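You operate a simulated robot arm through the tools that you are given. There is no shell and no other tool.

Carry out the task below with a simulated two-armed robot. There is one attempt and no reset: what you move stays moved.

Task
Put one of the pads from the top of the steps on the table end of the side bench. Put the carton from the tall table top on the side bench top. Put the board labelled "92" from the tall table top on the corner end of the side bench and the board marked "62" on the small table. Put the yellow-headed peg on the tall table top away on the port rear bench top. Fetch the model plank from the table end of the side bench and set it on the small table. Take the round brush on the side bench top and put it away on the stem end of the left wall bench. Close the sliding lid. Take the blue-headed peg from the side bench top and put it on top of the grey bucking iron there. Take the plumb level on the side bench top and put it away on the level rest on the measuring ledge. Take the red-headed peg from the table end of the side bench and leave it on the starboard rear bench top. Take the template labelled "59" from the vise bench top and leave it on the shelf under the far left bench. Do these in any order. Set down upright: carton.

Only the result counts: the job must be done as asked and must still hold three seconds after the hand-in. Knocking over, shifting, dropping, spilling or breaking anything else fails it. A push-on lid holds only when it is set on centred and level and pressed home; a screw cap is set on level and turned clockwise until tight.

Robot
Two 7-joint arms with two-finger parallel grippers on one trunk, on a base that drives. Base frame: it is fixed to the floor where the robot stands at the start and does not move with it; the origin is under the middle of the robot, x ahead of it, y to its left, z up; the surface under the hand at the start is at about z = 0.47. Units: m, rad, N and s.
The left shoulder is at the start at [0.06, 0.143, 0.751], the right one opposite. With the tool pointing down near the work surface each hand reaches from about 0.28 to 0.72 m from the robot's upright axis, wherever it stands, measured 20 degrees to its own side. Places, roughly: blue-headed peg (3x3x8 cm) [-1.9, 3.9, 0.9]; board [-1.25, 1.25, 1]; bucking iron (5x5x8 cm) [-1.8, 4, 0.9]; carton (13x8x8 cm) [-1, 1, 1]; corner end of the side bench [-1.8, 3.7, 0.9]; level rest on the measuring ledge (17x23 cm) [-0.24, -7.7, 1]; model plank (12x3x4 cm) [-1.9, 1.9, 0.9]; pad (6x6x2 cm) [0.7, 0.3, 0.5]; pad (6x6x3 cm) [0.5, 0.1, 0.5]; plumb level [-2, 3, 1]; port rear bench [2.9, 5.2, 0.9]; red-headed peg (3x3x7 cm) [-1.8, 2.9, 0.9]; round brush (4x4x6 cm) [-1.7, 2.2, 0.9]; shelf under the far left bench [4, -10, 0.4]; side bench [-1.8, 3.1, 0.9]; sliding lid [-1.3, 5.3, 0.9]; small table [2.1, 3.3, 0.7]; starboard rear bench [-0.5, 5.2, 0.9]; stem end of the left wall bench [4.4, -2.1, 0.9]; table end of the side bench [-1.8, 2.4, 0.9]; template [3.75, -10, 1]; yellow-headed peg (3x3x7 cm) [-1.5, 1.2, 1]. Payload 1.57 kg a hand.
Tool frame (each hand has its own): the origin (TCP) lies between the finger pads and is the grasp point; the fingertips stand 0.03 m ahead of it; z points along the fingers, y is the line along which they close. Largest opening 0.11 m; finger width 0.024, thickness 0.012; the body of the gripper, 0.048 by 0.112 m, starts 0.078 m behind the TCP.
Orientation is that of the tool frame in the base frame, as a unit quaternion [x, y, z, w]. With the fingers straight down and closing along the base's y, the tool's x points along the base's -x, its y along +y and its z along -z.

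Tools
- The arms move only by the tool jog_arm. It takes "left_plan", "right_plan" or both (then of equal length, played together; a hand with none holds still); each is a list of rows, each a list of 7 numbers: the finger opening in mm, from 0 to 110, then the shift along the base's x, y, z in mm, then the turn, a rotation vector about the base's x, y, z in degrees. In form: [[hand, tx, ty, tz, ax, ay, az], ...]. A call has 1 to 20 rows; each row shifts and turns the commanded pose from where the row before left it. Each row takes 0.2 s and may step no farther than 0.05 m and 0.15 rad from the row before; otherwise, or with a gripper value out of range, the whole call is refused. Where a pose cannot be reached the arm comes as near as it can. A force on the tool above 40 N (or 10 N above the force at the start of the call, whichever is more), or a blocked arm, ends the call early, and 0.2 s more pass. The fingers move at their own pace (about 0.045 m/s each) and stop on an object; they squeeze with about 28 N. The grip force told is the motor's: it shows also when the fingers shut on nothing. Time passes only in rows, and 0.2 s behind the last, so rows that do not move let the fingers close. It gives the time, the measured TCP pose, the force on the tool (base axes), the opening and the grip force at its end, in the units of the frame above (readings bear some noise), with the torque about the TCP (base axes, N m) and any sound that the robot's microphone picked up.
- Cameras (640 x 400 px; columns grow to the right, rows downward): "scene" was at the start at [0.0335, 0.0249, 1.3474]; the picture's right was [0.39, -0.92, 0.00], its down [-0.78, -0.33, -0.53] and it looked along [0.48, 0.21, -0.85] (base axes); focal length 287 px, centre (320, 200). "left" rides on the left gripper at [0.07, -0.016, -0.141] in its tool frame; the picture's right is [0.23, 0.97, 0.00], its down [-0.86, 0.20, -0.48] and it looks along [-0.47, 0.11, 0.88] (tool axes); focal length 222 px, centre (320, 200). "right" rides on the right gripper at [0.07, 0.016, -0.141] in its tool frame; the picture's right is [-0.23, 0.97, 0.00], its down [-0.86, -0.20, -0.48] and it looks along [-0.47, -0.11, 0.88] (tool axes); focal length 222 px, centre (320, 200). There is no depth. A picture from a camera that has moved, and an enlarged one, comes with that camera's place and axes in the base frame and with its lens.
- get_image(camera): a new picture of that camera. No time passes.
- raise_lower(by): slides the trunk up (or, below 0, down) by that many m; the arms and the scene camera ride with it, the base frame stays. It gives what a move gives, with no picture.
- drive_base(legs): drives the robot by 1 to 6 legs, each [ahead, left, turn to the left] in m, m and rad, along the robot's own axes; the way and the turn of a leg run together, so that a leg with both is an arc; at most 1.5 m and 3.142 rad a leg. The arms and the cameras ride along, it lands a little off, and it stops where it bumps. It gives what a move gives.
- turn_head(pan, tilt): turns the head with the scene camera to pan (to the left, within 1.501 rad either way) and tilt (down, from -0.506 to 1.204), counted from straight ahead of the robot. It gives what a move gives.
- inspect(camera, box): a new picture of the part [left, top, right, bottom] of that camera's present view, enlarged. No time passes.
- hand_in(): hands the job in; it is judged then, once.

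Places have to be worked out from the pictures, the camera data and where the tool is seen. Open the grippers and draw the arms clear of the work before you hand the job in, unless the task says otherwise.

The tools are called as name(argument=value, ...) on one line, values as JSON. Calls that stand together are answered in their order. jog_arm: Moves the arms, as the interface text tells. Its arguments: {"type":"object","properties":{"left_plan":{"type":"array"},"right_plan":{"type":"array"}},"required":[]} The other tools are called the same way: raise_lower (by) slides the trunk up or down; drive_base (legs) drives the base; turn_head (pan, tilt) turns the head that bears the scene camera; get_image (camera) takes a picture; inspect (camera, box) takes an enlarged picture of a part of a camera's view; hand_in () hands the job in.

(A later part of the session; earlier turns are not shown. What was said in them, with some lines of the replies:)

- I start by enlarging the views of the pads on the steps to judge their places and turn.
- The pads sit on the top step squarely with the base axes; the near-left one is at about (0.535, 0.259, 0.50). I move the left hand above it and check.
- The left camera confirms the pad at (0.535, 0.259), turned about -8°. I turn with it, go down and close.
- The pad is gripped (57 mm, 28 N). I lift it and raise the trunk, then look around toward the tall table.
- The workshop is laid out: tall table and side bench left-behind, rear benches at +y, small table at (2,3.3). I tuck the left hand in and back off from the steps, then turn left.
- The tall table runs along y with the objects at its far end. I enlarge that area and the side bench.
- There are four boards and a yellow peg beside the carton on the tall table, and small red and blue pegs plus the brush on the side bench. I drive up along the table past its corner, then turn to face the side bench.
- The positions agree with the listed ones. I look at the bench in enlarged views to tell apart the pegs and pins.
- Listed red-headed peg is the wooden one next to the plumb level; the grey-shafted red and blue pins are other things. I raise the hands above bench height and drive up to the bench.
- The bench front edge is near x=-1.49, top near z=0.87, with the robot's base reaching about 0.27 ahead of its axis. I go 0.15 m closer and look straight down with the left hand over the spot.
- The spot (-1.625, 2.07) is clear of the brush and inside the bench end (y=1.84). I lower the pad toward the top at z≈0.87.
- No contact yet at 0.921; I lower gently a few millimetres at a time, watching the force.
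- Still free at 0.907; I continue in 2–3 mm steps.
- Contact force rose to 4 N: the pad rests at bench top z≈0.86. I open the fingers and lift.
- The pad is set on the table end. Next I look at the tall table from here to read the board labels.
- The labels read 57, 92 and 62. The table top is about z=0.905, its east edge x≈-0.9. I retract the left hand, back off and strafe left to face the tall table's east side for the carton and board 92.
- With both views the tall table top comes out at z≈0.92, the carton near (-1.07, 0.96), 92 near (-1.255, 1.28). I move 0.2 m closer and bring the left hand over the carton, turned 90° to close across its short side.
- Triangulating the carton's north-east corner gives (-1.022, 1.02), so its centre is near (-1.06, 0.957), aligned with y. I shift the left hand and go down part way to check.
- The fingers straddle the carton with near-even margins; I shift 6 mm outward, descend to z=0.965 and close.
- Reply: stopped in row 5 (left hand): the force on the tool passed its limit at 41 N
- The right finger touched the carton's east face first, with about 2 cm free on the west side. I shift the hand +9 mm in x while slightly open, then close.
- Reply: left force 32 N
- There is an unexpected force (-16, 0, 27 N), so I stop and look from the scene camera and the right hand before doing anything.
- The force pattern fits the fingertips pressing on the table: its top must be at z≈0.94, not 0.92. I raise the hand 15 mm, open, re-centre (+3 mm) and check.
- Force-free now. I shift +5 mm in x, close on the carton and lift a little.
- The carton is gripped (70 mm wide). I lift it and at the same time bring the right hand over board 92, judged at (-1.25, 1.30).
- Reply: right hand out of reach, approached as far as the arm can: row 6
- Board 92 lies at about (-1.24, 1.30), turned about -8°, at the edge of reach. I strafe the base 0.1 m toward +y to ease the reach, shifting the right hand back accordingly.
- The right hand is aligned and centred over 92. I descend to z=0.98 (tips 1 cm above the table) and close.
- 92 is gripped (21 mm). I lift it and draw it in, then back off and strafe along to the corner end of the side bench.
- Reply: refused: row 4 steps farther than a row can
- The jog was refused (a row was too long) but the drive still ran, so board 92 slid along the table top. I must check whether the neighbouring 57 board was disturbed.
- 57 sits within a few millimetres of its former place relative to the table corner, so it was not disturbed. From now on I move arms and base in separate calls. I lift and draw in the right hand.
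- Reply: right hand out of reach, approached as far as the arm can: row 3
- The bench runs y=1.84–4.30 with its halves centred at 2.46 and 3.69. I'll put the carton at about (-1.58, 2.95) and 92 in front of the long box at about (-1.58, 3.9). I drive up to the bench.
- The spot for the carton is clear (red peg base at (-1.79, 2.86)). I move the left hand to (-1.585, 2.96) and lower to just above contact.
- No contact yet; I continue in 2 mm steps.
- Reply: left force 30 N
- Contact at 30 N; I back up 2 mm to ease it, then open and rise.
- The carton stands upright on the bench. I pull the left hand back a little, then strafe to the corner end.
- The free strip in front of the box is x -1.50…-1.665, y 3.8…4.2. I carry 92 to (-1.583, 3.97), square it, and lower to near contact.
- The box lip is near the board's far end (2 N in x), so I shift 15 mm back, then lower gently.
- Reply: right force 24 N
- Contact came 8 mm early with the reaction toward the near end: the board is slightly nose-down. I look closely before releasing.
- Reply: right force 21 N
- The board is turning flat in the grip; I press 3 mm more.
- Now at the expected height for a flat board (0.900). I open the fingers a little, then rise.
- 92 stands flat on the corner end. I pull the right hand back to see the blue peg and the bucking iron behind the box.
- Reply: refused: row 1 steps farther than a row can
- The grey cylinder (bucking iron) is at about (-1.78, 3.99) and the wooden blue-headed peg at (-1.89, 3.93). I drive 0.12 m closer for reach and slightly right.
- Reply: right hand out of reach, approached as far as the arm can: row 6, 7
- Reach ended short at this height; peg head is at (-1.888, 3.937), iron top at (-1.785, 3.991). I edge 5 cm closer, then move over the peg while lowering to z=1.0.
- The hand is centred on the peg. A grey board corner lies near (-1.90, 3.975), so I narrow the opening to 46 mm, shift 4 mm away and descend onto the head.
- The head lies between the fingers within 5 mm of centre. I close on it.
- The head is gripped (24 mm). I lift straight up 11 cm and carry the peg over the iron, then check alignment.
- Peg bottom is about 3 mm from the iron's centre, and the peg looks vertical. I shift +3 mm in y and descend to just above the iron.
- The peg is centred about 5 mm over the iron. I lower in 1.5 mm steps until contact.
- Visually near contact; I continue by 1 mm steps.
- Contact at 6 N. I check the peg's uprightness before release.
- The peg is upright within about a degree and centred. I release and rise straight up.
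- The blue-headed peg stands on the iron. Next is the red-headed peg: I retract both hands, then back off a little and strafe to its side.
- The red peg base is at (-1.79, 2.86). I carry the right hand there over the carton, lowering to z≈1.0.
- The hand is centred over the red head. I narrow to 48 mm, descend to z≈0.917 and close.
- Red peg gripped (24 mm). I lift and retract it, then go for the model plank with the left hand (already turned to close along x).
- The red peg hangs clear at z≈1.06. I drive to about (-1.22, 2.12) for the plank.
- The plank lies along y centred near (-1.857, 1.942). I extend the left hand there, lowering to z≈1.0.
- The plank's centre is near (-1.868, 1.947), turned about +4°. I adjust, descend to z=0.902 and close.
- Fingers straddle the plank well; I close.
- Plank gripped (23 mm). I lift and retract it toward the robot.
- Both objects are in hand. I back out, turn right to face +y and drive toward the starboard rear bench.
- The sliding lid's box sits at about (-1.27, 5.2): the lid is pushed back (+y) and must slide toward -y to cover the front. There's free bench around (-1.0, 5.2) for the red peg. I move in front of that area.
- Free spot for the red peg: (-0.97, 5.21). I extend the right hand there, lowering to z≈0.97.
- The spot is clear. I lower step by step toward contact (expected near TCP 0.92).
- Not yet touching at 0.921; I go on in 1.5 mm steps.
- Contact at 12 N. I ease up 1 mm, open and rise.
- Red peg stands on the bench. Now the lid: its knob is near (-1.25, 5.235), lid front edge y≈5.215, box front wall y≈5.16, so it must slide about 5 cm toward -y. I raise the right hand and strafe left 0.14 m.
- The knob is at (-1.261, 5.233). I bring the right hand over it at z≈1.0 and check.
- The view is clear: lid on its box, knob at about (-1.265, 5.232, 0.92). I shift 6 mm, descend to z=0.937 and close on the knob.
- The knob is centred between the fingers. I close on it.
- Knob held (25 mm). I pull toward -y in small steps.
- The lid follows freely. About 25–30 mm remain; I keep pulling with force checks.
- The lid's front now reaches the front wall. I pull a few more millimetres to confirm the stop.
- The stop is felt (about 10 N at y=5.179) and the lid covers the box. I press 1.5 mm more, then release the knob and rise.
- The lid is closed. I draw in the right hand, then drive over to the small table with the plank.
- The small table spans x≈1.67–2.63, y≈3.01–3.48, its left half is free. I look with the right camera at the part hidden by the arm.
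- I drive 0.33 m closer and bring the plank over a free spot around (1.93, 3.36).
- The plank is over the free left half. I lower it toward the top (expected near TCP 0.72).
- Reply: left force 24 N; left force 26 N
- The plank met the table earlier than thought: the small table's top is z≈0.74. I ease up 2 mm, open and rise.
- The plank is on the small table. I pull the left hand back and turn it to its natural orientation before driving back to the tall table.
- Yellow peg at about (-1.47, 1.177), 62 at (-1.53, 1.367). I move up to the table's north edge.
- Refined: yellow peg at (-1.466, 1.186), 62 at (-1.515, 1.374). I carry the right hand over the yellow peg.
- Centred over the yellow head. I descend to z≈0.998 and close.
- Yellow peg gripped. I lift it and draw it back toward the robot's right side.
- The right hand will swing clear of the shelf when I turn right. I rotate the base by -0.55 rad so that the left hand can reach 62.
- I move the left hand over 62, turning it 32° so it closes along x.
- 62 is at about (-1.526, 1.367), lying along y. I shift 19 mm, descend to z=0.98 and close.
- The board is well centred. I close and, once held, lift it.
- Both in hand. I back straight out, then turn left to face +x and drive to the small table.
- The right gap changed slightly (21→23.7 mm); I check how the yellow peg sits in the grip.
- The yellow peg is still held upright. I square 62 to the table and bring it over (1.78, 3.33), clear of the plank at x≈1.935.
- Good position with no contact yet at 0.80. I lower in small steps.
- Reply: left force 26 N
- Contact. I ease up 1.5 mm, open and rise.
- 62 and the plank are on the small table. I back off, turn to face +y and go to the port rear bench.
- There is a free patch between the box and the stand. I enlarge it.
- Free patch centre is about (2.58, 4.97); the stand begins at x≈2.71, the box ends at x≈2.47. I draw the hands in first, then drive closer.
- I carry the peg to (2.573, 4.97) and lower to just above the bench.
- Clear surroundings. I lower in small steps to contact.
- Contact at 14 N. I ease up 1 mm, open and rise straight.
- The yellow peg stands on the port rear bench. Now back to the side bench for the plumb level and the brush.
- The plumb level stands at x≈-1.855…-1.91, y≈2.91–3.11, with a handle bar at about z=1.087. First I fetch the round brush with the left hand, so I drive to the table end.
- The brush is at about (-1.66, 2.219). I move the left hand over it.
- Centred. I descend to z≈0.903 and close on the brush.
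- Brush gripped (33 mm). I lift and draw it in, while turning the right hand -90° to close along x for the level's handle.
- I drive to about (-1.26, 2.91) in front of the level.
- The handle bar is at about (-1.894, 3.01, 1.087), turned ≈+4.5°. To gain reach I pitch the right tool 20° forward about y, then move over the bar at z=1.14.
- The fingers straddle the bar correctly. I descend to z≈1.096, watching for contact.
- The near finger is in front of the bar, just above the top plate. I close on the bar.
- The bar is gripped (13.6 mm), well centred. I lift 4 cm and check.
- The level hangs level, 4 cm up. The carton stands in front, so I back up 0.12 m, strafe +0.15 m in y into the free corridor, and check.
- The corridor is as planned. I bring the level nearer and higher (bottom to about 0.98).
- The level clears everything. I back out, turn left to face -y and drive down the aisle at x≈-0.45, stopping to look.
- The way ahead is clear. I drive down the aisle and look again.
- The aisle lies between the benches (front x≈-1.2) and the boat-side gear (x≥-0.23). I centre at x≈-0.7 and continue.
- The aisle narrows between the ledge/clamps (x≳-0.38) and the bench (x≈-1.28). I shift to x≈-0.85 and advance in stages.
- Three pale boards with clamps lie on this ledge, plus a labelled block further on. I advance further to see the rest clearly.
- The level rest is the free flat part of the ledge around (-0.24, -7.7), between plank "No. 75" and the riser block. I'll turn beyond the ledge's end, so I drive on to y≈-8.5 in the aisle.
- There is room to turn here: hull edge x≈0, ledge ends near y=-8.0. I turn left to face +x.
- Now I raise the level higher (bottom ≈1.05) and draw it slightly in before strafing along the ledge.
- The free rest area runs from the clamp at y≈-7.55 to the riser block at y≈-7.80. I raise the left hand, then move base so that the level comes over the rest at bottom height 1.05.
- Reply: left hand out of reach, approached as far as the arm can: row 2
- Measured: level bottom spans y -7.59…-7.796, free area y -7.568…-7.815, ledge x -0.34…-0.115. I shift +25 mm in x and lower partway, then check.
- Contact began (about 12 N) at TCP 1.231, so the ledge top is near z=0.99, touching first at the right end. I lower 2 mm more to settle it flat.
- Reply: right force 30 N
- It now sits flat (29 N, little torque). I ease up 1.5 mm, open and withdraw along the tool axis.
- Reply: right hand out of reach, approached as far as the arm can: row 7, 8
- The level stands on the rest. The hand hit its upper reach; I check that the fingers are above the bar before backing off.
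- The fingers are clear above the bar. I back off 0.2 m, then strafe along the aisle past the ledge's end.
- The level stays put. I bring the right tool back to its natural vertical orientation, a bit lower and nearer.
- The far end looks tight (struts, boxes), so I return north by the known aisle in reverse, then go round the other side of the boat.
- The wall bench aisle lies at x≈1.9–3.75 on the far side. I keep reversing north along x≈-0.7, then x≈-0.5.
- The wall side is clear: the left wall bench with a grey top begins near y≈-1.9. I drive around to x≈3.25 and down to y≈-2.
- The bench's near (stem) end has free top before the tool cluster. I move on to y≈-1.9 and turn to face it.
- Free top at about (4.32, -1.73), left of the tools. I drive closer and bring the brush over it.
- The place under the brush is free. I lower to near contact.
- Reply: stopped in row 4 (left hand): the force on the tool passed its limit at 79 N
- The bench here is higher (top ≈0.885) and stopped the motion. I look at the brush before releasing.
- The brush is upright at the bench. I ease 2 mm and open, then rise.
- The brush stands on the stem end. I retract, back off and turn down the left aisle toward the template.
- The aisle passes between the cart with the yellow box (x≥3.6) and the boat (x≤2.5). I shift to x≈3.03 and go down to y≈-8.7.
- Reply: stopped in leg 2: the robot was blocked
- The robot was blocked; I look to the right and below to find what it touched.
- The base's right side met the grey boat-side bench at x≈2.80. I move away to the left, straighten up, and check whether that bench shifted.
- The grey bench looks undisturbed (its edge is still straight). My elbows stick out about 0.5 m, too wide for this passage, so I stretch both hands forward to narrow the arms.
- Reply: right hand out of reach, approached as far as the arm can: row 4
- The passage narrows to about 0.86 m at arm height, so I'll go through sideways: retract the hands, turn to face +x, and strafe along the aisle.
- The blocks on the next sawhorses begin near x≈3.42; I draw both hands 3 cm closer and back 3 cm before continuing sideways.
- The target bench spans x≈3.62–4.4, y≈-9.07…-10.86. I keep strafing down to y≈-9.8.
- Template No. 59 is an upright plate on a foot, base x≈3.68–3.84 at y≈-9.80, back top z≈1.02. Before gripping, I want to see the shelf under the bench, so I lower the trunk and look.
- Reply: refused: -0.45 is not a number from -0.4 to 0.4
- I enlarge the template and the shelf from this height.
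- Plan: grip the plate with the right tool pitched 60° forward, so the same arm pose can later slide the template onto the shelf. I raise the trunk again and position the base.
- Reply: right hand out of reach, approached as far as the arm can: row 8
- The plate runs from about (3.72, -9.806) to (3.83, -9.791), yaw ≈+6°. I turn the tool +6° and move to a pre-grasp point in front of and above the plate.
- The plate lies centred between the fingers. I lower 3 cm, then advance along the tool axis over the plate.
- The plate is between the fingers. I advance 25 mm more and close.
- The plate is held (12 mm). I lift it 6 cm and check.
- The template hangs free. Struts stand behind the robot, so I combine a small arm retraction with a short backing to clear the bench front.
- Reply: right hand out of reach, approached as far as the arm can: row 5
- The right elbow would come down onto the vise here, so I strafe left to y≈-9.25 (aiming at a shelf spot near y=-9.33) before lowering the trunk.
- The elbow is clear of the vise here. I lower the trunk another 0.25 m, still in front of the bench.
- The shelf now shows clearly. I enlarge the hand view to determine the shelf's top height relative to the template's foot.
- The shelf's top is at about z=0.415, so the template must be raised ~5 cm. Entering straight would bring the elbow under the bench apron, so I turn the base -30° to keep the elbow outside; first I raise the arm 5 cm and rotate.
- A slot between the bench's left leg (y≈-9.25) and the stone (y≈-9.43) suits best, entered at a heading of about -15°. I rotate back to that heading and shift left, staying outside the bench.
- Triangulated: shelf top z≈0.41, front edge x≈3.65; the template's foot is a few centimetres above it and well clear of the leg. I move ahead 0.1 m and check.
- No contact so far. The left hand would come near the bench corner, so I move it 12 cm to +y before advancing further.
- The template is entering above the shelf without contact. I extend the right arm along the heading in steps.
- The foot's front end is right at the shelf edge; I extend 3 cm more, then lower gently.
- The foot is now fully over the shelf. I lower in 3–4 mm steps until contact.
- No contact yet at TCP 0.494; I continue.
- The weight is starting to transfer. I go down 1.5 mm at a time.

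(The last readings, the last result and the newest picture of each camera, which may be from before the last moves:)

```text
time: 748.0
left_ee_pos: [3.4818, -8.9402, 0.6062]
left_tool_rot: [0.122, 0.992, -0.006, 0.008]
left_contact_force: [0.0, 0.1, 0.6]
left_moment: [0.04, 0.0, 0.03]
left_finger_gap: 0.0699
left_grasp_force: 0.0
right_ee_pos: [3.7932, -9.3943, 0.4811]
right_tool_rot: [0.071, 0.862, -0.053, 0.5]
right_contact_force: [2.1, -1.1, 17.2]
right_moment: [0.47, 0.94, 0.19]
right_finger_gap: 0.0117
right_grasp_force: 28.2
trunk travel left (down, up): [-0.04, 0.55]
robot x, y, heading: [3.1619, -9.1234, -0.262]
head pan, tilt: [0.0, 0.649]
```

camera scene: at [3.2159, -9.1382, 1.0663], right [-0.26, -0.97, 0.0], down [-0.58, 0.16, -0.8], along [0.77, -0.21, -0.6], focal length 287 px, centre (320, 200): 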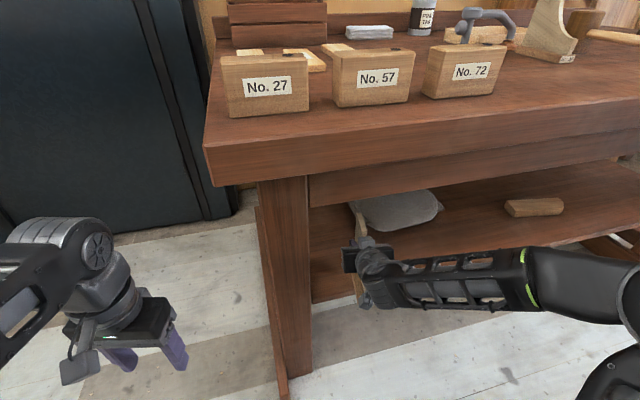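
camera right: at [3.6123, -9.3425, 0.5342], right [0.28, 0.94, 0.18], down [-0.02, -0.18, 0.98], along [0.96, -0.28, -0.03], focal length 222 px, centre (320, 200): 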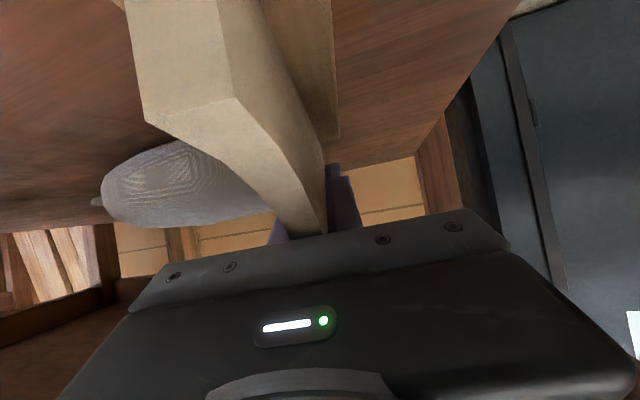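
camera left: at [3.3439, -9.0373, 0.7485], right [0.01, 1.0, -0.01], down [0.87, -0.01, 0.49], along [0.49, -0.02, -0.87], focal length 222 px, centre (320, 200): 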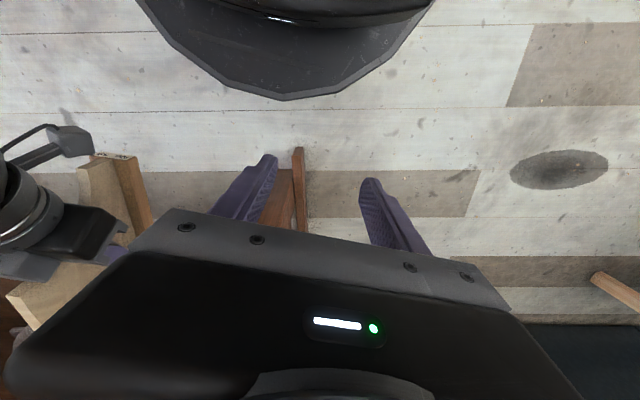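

The template rests on the shelf. I ease 1 mm, open the fingers and withdraw straight back along the heading.

jog_arm(right_plan=[[5, 0, 0, 1, 0, 0, 0], [25, 0, 0, 0, 0, 0, 0], [45, 0, 0, 0, 0, 0, 0], [45, 0, 0, 0, 0, 0, 0], [45, -19, 5, 4, 0, 0, 0], [45, -29, 8, 6, 0, 0, 0], [45, -33, 9, 5, 0, 0, 0], [45, -33, 9, 0, 0, 0, 0], [45, 0, 0, 0, 0, 0, 0]])

get_image(camera="right")

inspect(camera="scene", box=[290, 160, 500, 330])

```text
time: 750.0
left_ee_pos: [3.4832, -8.9394, 0.6047]
left_tool_rot: [0.122, 0.993, -0.006, 0.006]
left_contact_force: [0.0, 0.3, 0.0]
left_moment: [0.02, 0.0, -0.03]
left_finger_gap: 0.07
left_grasp_force: 0.0
right_ee_pos: [3.6766, -9.3635, 0.4919]
right_tool_rot: [0.07, 0.863, -0.052, 0.498]
right_contact_force: [-0.4, 0.1, 0.7]
right_moment: [0.0, 0.01, 0.04]
right_finger_gap: 0.0452
right_grasp_force: 0.0
trunk travel left (down, up): [-0.04, 0.55]
robot x, y, heading: [3.1607, -9.12, -0.264]
head pan, tilt: [0.0, 0.649]
```

```text
taken
camera right: at [3.5236, -9.319, 0.5018], right [0.28, 0.94, 0.18], down [-0.02, -0.18, 0.98], along [0.96, -0.28, -0.03], focal length 222 px, centre (320, 200)
```

right: 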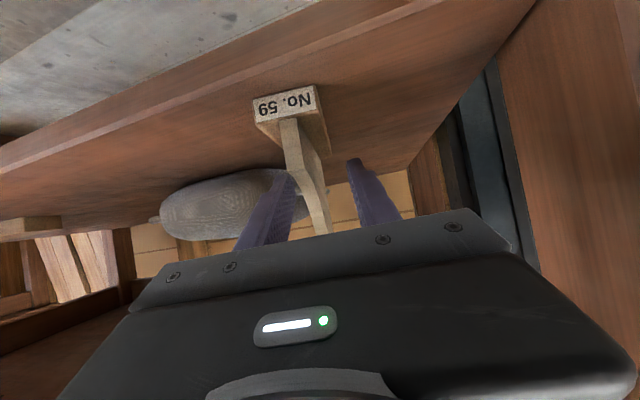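

```text
2.35 times, centred on (395, 245) of scene
camera zoom: at [3.2159, -9.1382, 1.0663], right [-0.26, -0.97, 0.0], down [-0.58, 0.16, -0.8], along [0.77, -0.21, -0.6], focal length 676 px, centre (144, 94)
```

zoom: 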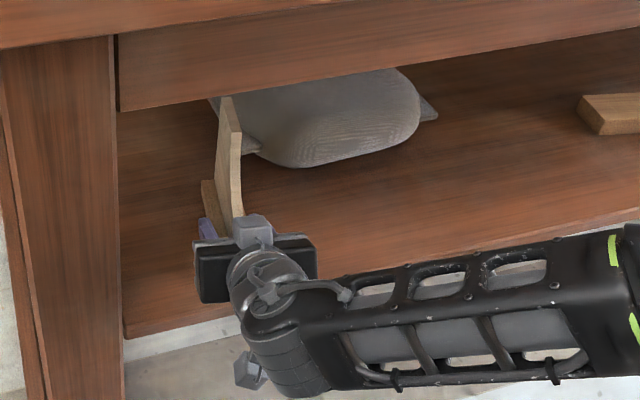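

The template stands upright on the shelf. I back the base straight out along the heading and check.

drive_base(legs=[[-0.2, 0, 0]])

get_image(camera="scene")

inspect(camera="scene", box=[290, 150, 450, 270])

```text
time: 751.6
left_ee_pos: [3.2881, -8.8882, 0.6062]
left_tool_rot: [0.122, 0.993, -0.006, 0.006]
left_contact_force: [-0.2, -0.3, 0.0]
left_moment: [0.01, -0.01, 0.02]
left_finger_gap: 0.07
left_grasp_force: 0.1
right_ee_pos: [3.4811, -9.3109, 0.4915]
right_tool_rot: [0.072, 0.863, -0.053, 0.497]
right_contact_force: [-0.2, 0.5, -0.5]
right_moment: [0.02, 0.02, -0.02]
right_finger_gap: 0.0449
right_grasp_force: 0.1
trunk travel left (down, up): [-0.04, 0.55]
robot x, y, heading: [2.9624, -9.0692, -0.266]
head pan, tilt: [0.0, 0.649]
```

```text
taken
camera scene: at [3.0205, -9.0855, 1.0663], right [-0.26, -0.96, 0.0], down [-0.58, 0.16, -0.8], along [0.77, -0.21, -0.6], focal length 287 px, centre (320, 200)
```

scene: 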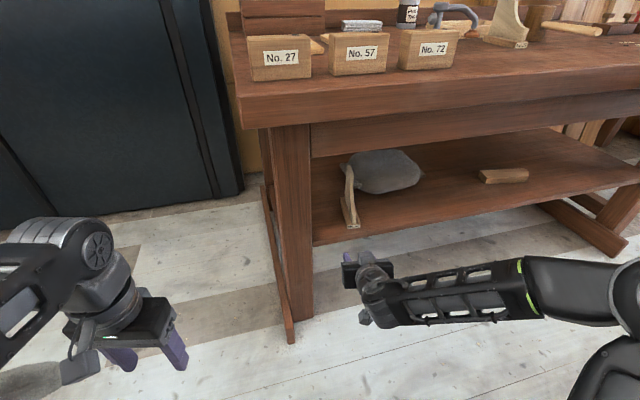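

```text
3.33 times, centred on (370, 210) of scene
camera zoom: at [3.0205, -9.0855, 1.0663], right [-0.26, -0.96, 0.0], down [-0.58, 0.16, -0.8], along [0.77, -0.21, -0.6], focal length 958 px, centre (153, 167)
```

zoom: 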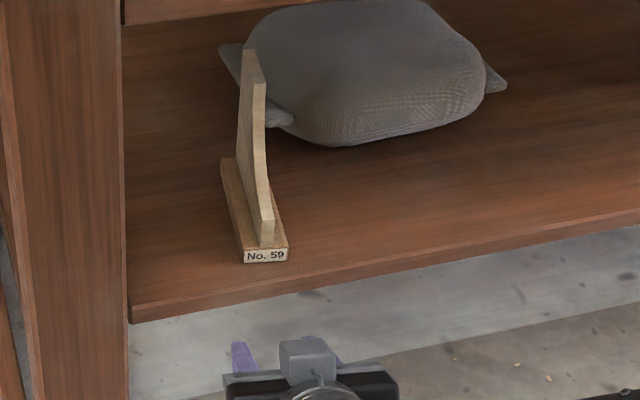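

All twelve items are done; the template stands on the shelf by itself. I open both grippers fully and draw the right arm a bit further back before handing in.

jog_arm(left_plan=[[110, 0, 0, 0, 0, 0, 0], [110, 0, 0, 0, 0, 0, 0], [110, 0, 0, 0, 0, 0, 0]], right_plan=[[110, -20, 5, 10, 0, 0, 0], [110, -20, 5, 10, 0, 0, 0], [110, 0, 0, 0, 0, 0, 0]])

get_image(camera="scene")

```text
time: 752.4
left_ee_pos: [3.2889, -8.8876, 0.6053]
left_tool_rot: [0.123, 0.992, -0.005, 0.007]
left_contact_force: [-1.0, -0.3, 0.5]
left_moment: [0.0, -0.01, 0.01]
left_finger_gap: 0.1099
left_grasp_force: 0.1
right_ee_pos: [3.4414, -9.3014, 0.5112]
right_tool_rot: [0.072, 0.863, -0.052, 0.497]
right_contact_force: [0.1, -1.0, 0.3]
right_moment: [0.0, 0.01, -0.03]
right_finger_gap: 0.1101
right_grasp_force: 0.1
trunk travel left (down, up): [-0.04, 0.55]
robot x, y, heading: [2.9643, -9.0691, -0.27]
head pan, tilt: [0.0, 0.649]
```

```text
taken
camera scene: at [3.0204, -9.0855, 1.0663], right [-0.26, -0.96, 0.0], down [-0.58, 0.16, -0.8], along [0.77, -0.21, -0.6], focal length 287 px, centre (320, 200)
```

scene: 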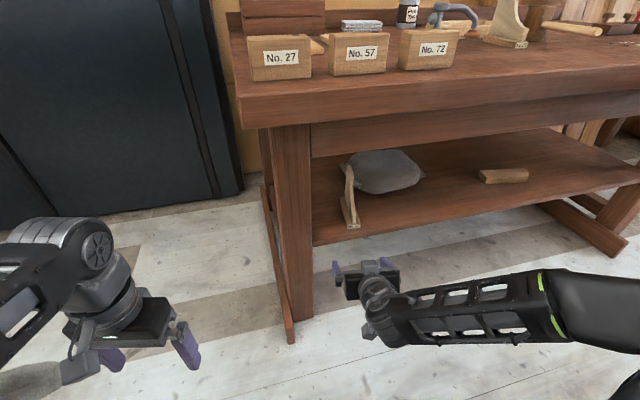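

Both hands are empty, open and clear of the work, and every part of the task is in place. I hand the job in.

hand_in()

```text
The job is handed in.
```

I finished all twelve parts of the job and handed it in; the result hasn't been reported back. Each placement looked right on camera when I released it, but I didn't go back to re-check the earlier ones.

| Item | Where it is now |
|---|---|
| Pad | Table end of the side bench |
| Carton | Side bench top, upright |
| Board "92" | Corner end of the side bench |
| Board "62" and the model plank | Small table |
| Yellow-headed peg | Port rear bench, standing |
| Red-headed peg | Starboard rear bench, standing |
| Blue-headed peg | Standing on top of the grey bucking iron |
| Round brush | Stem end of the left wall bench |
| Plumb level | Level rest on the measuring ledge |
| Template "59" | Shelf under the far left bench, upright |
| Sliding lid | Closed against its stop |

Two incidents could count against the "nothing else shifted" rule:

- **Board "57":** an arm move was refused, but the drive sent with it still ran. Board "92" slid along the tall table top and passed close to board "57". Measured afterwards, "57" was within about 5 mm of where it had been. The estimates of its angle varied by a few degrees, so a slight turn can't be ruled out.
- **Low grey bench by the boat:** the robot's base bumped it while driving down the left aisle, and the drive stopped. The bench and the tools on it looked undisturbed afterwards.

The brush also touched down hard, because that bench is higher than I expected. It was standing upright when I left it.
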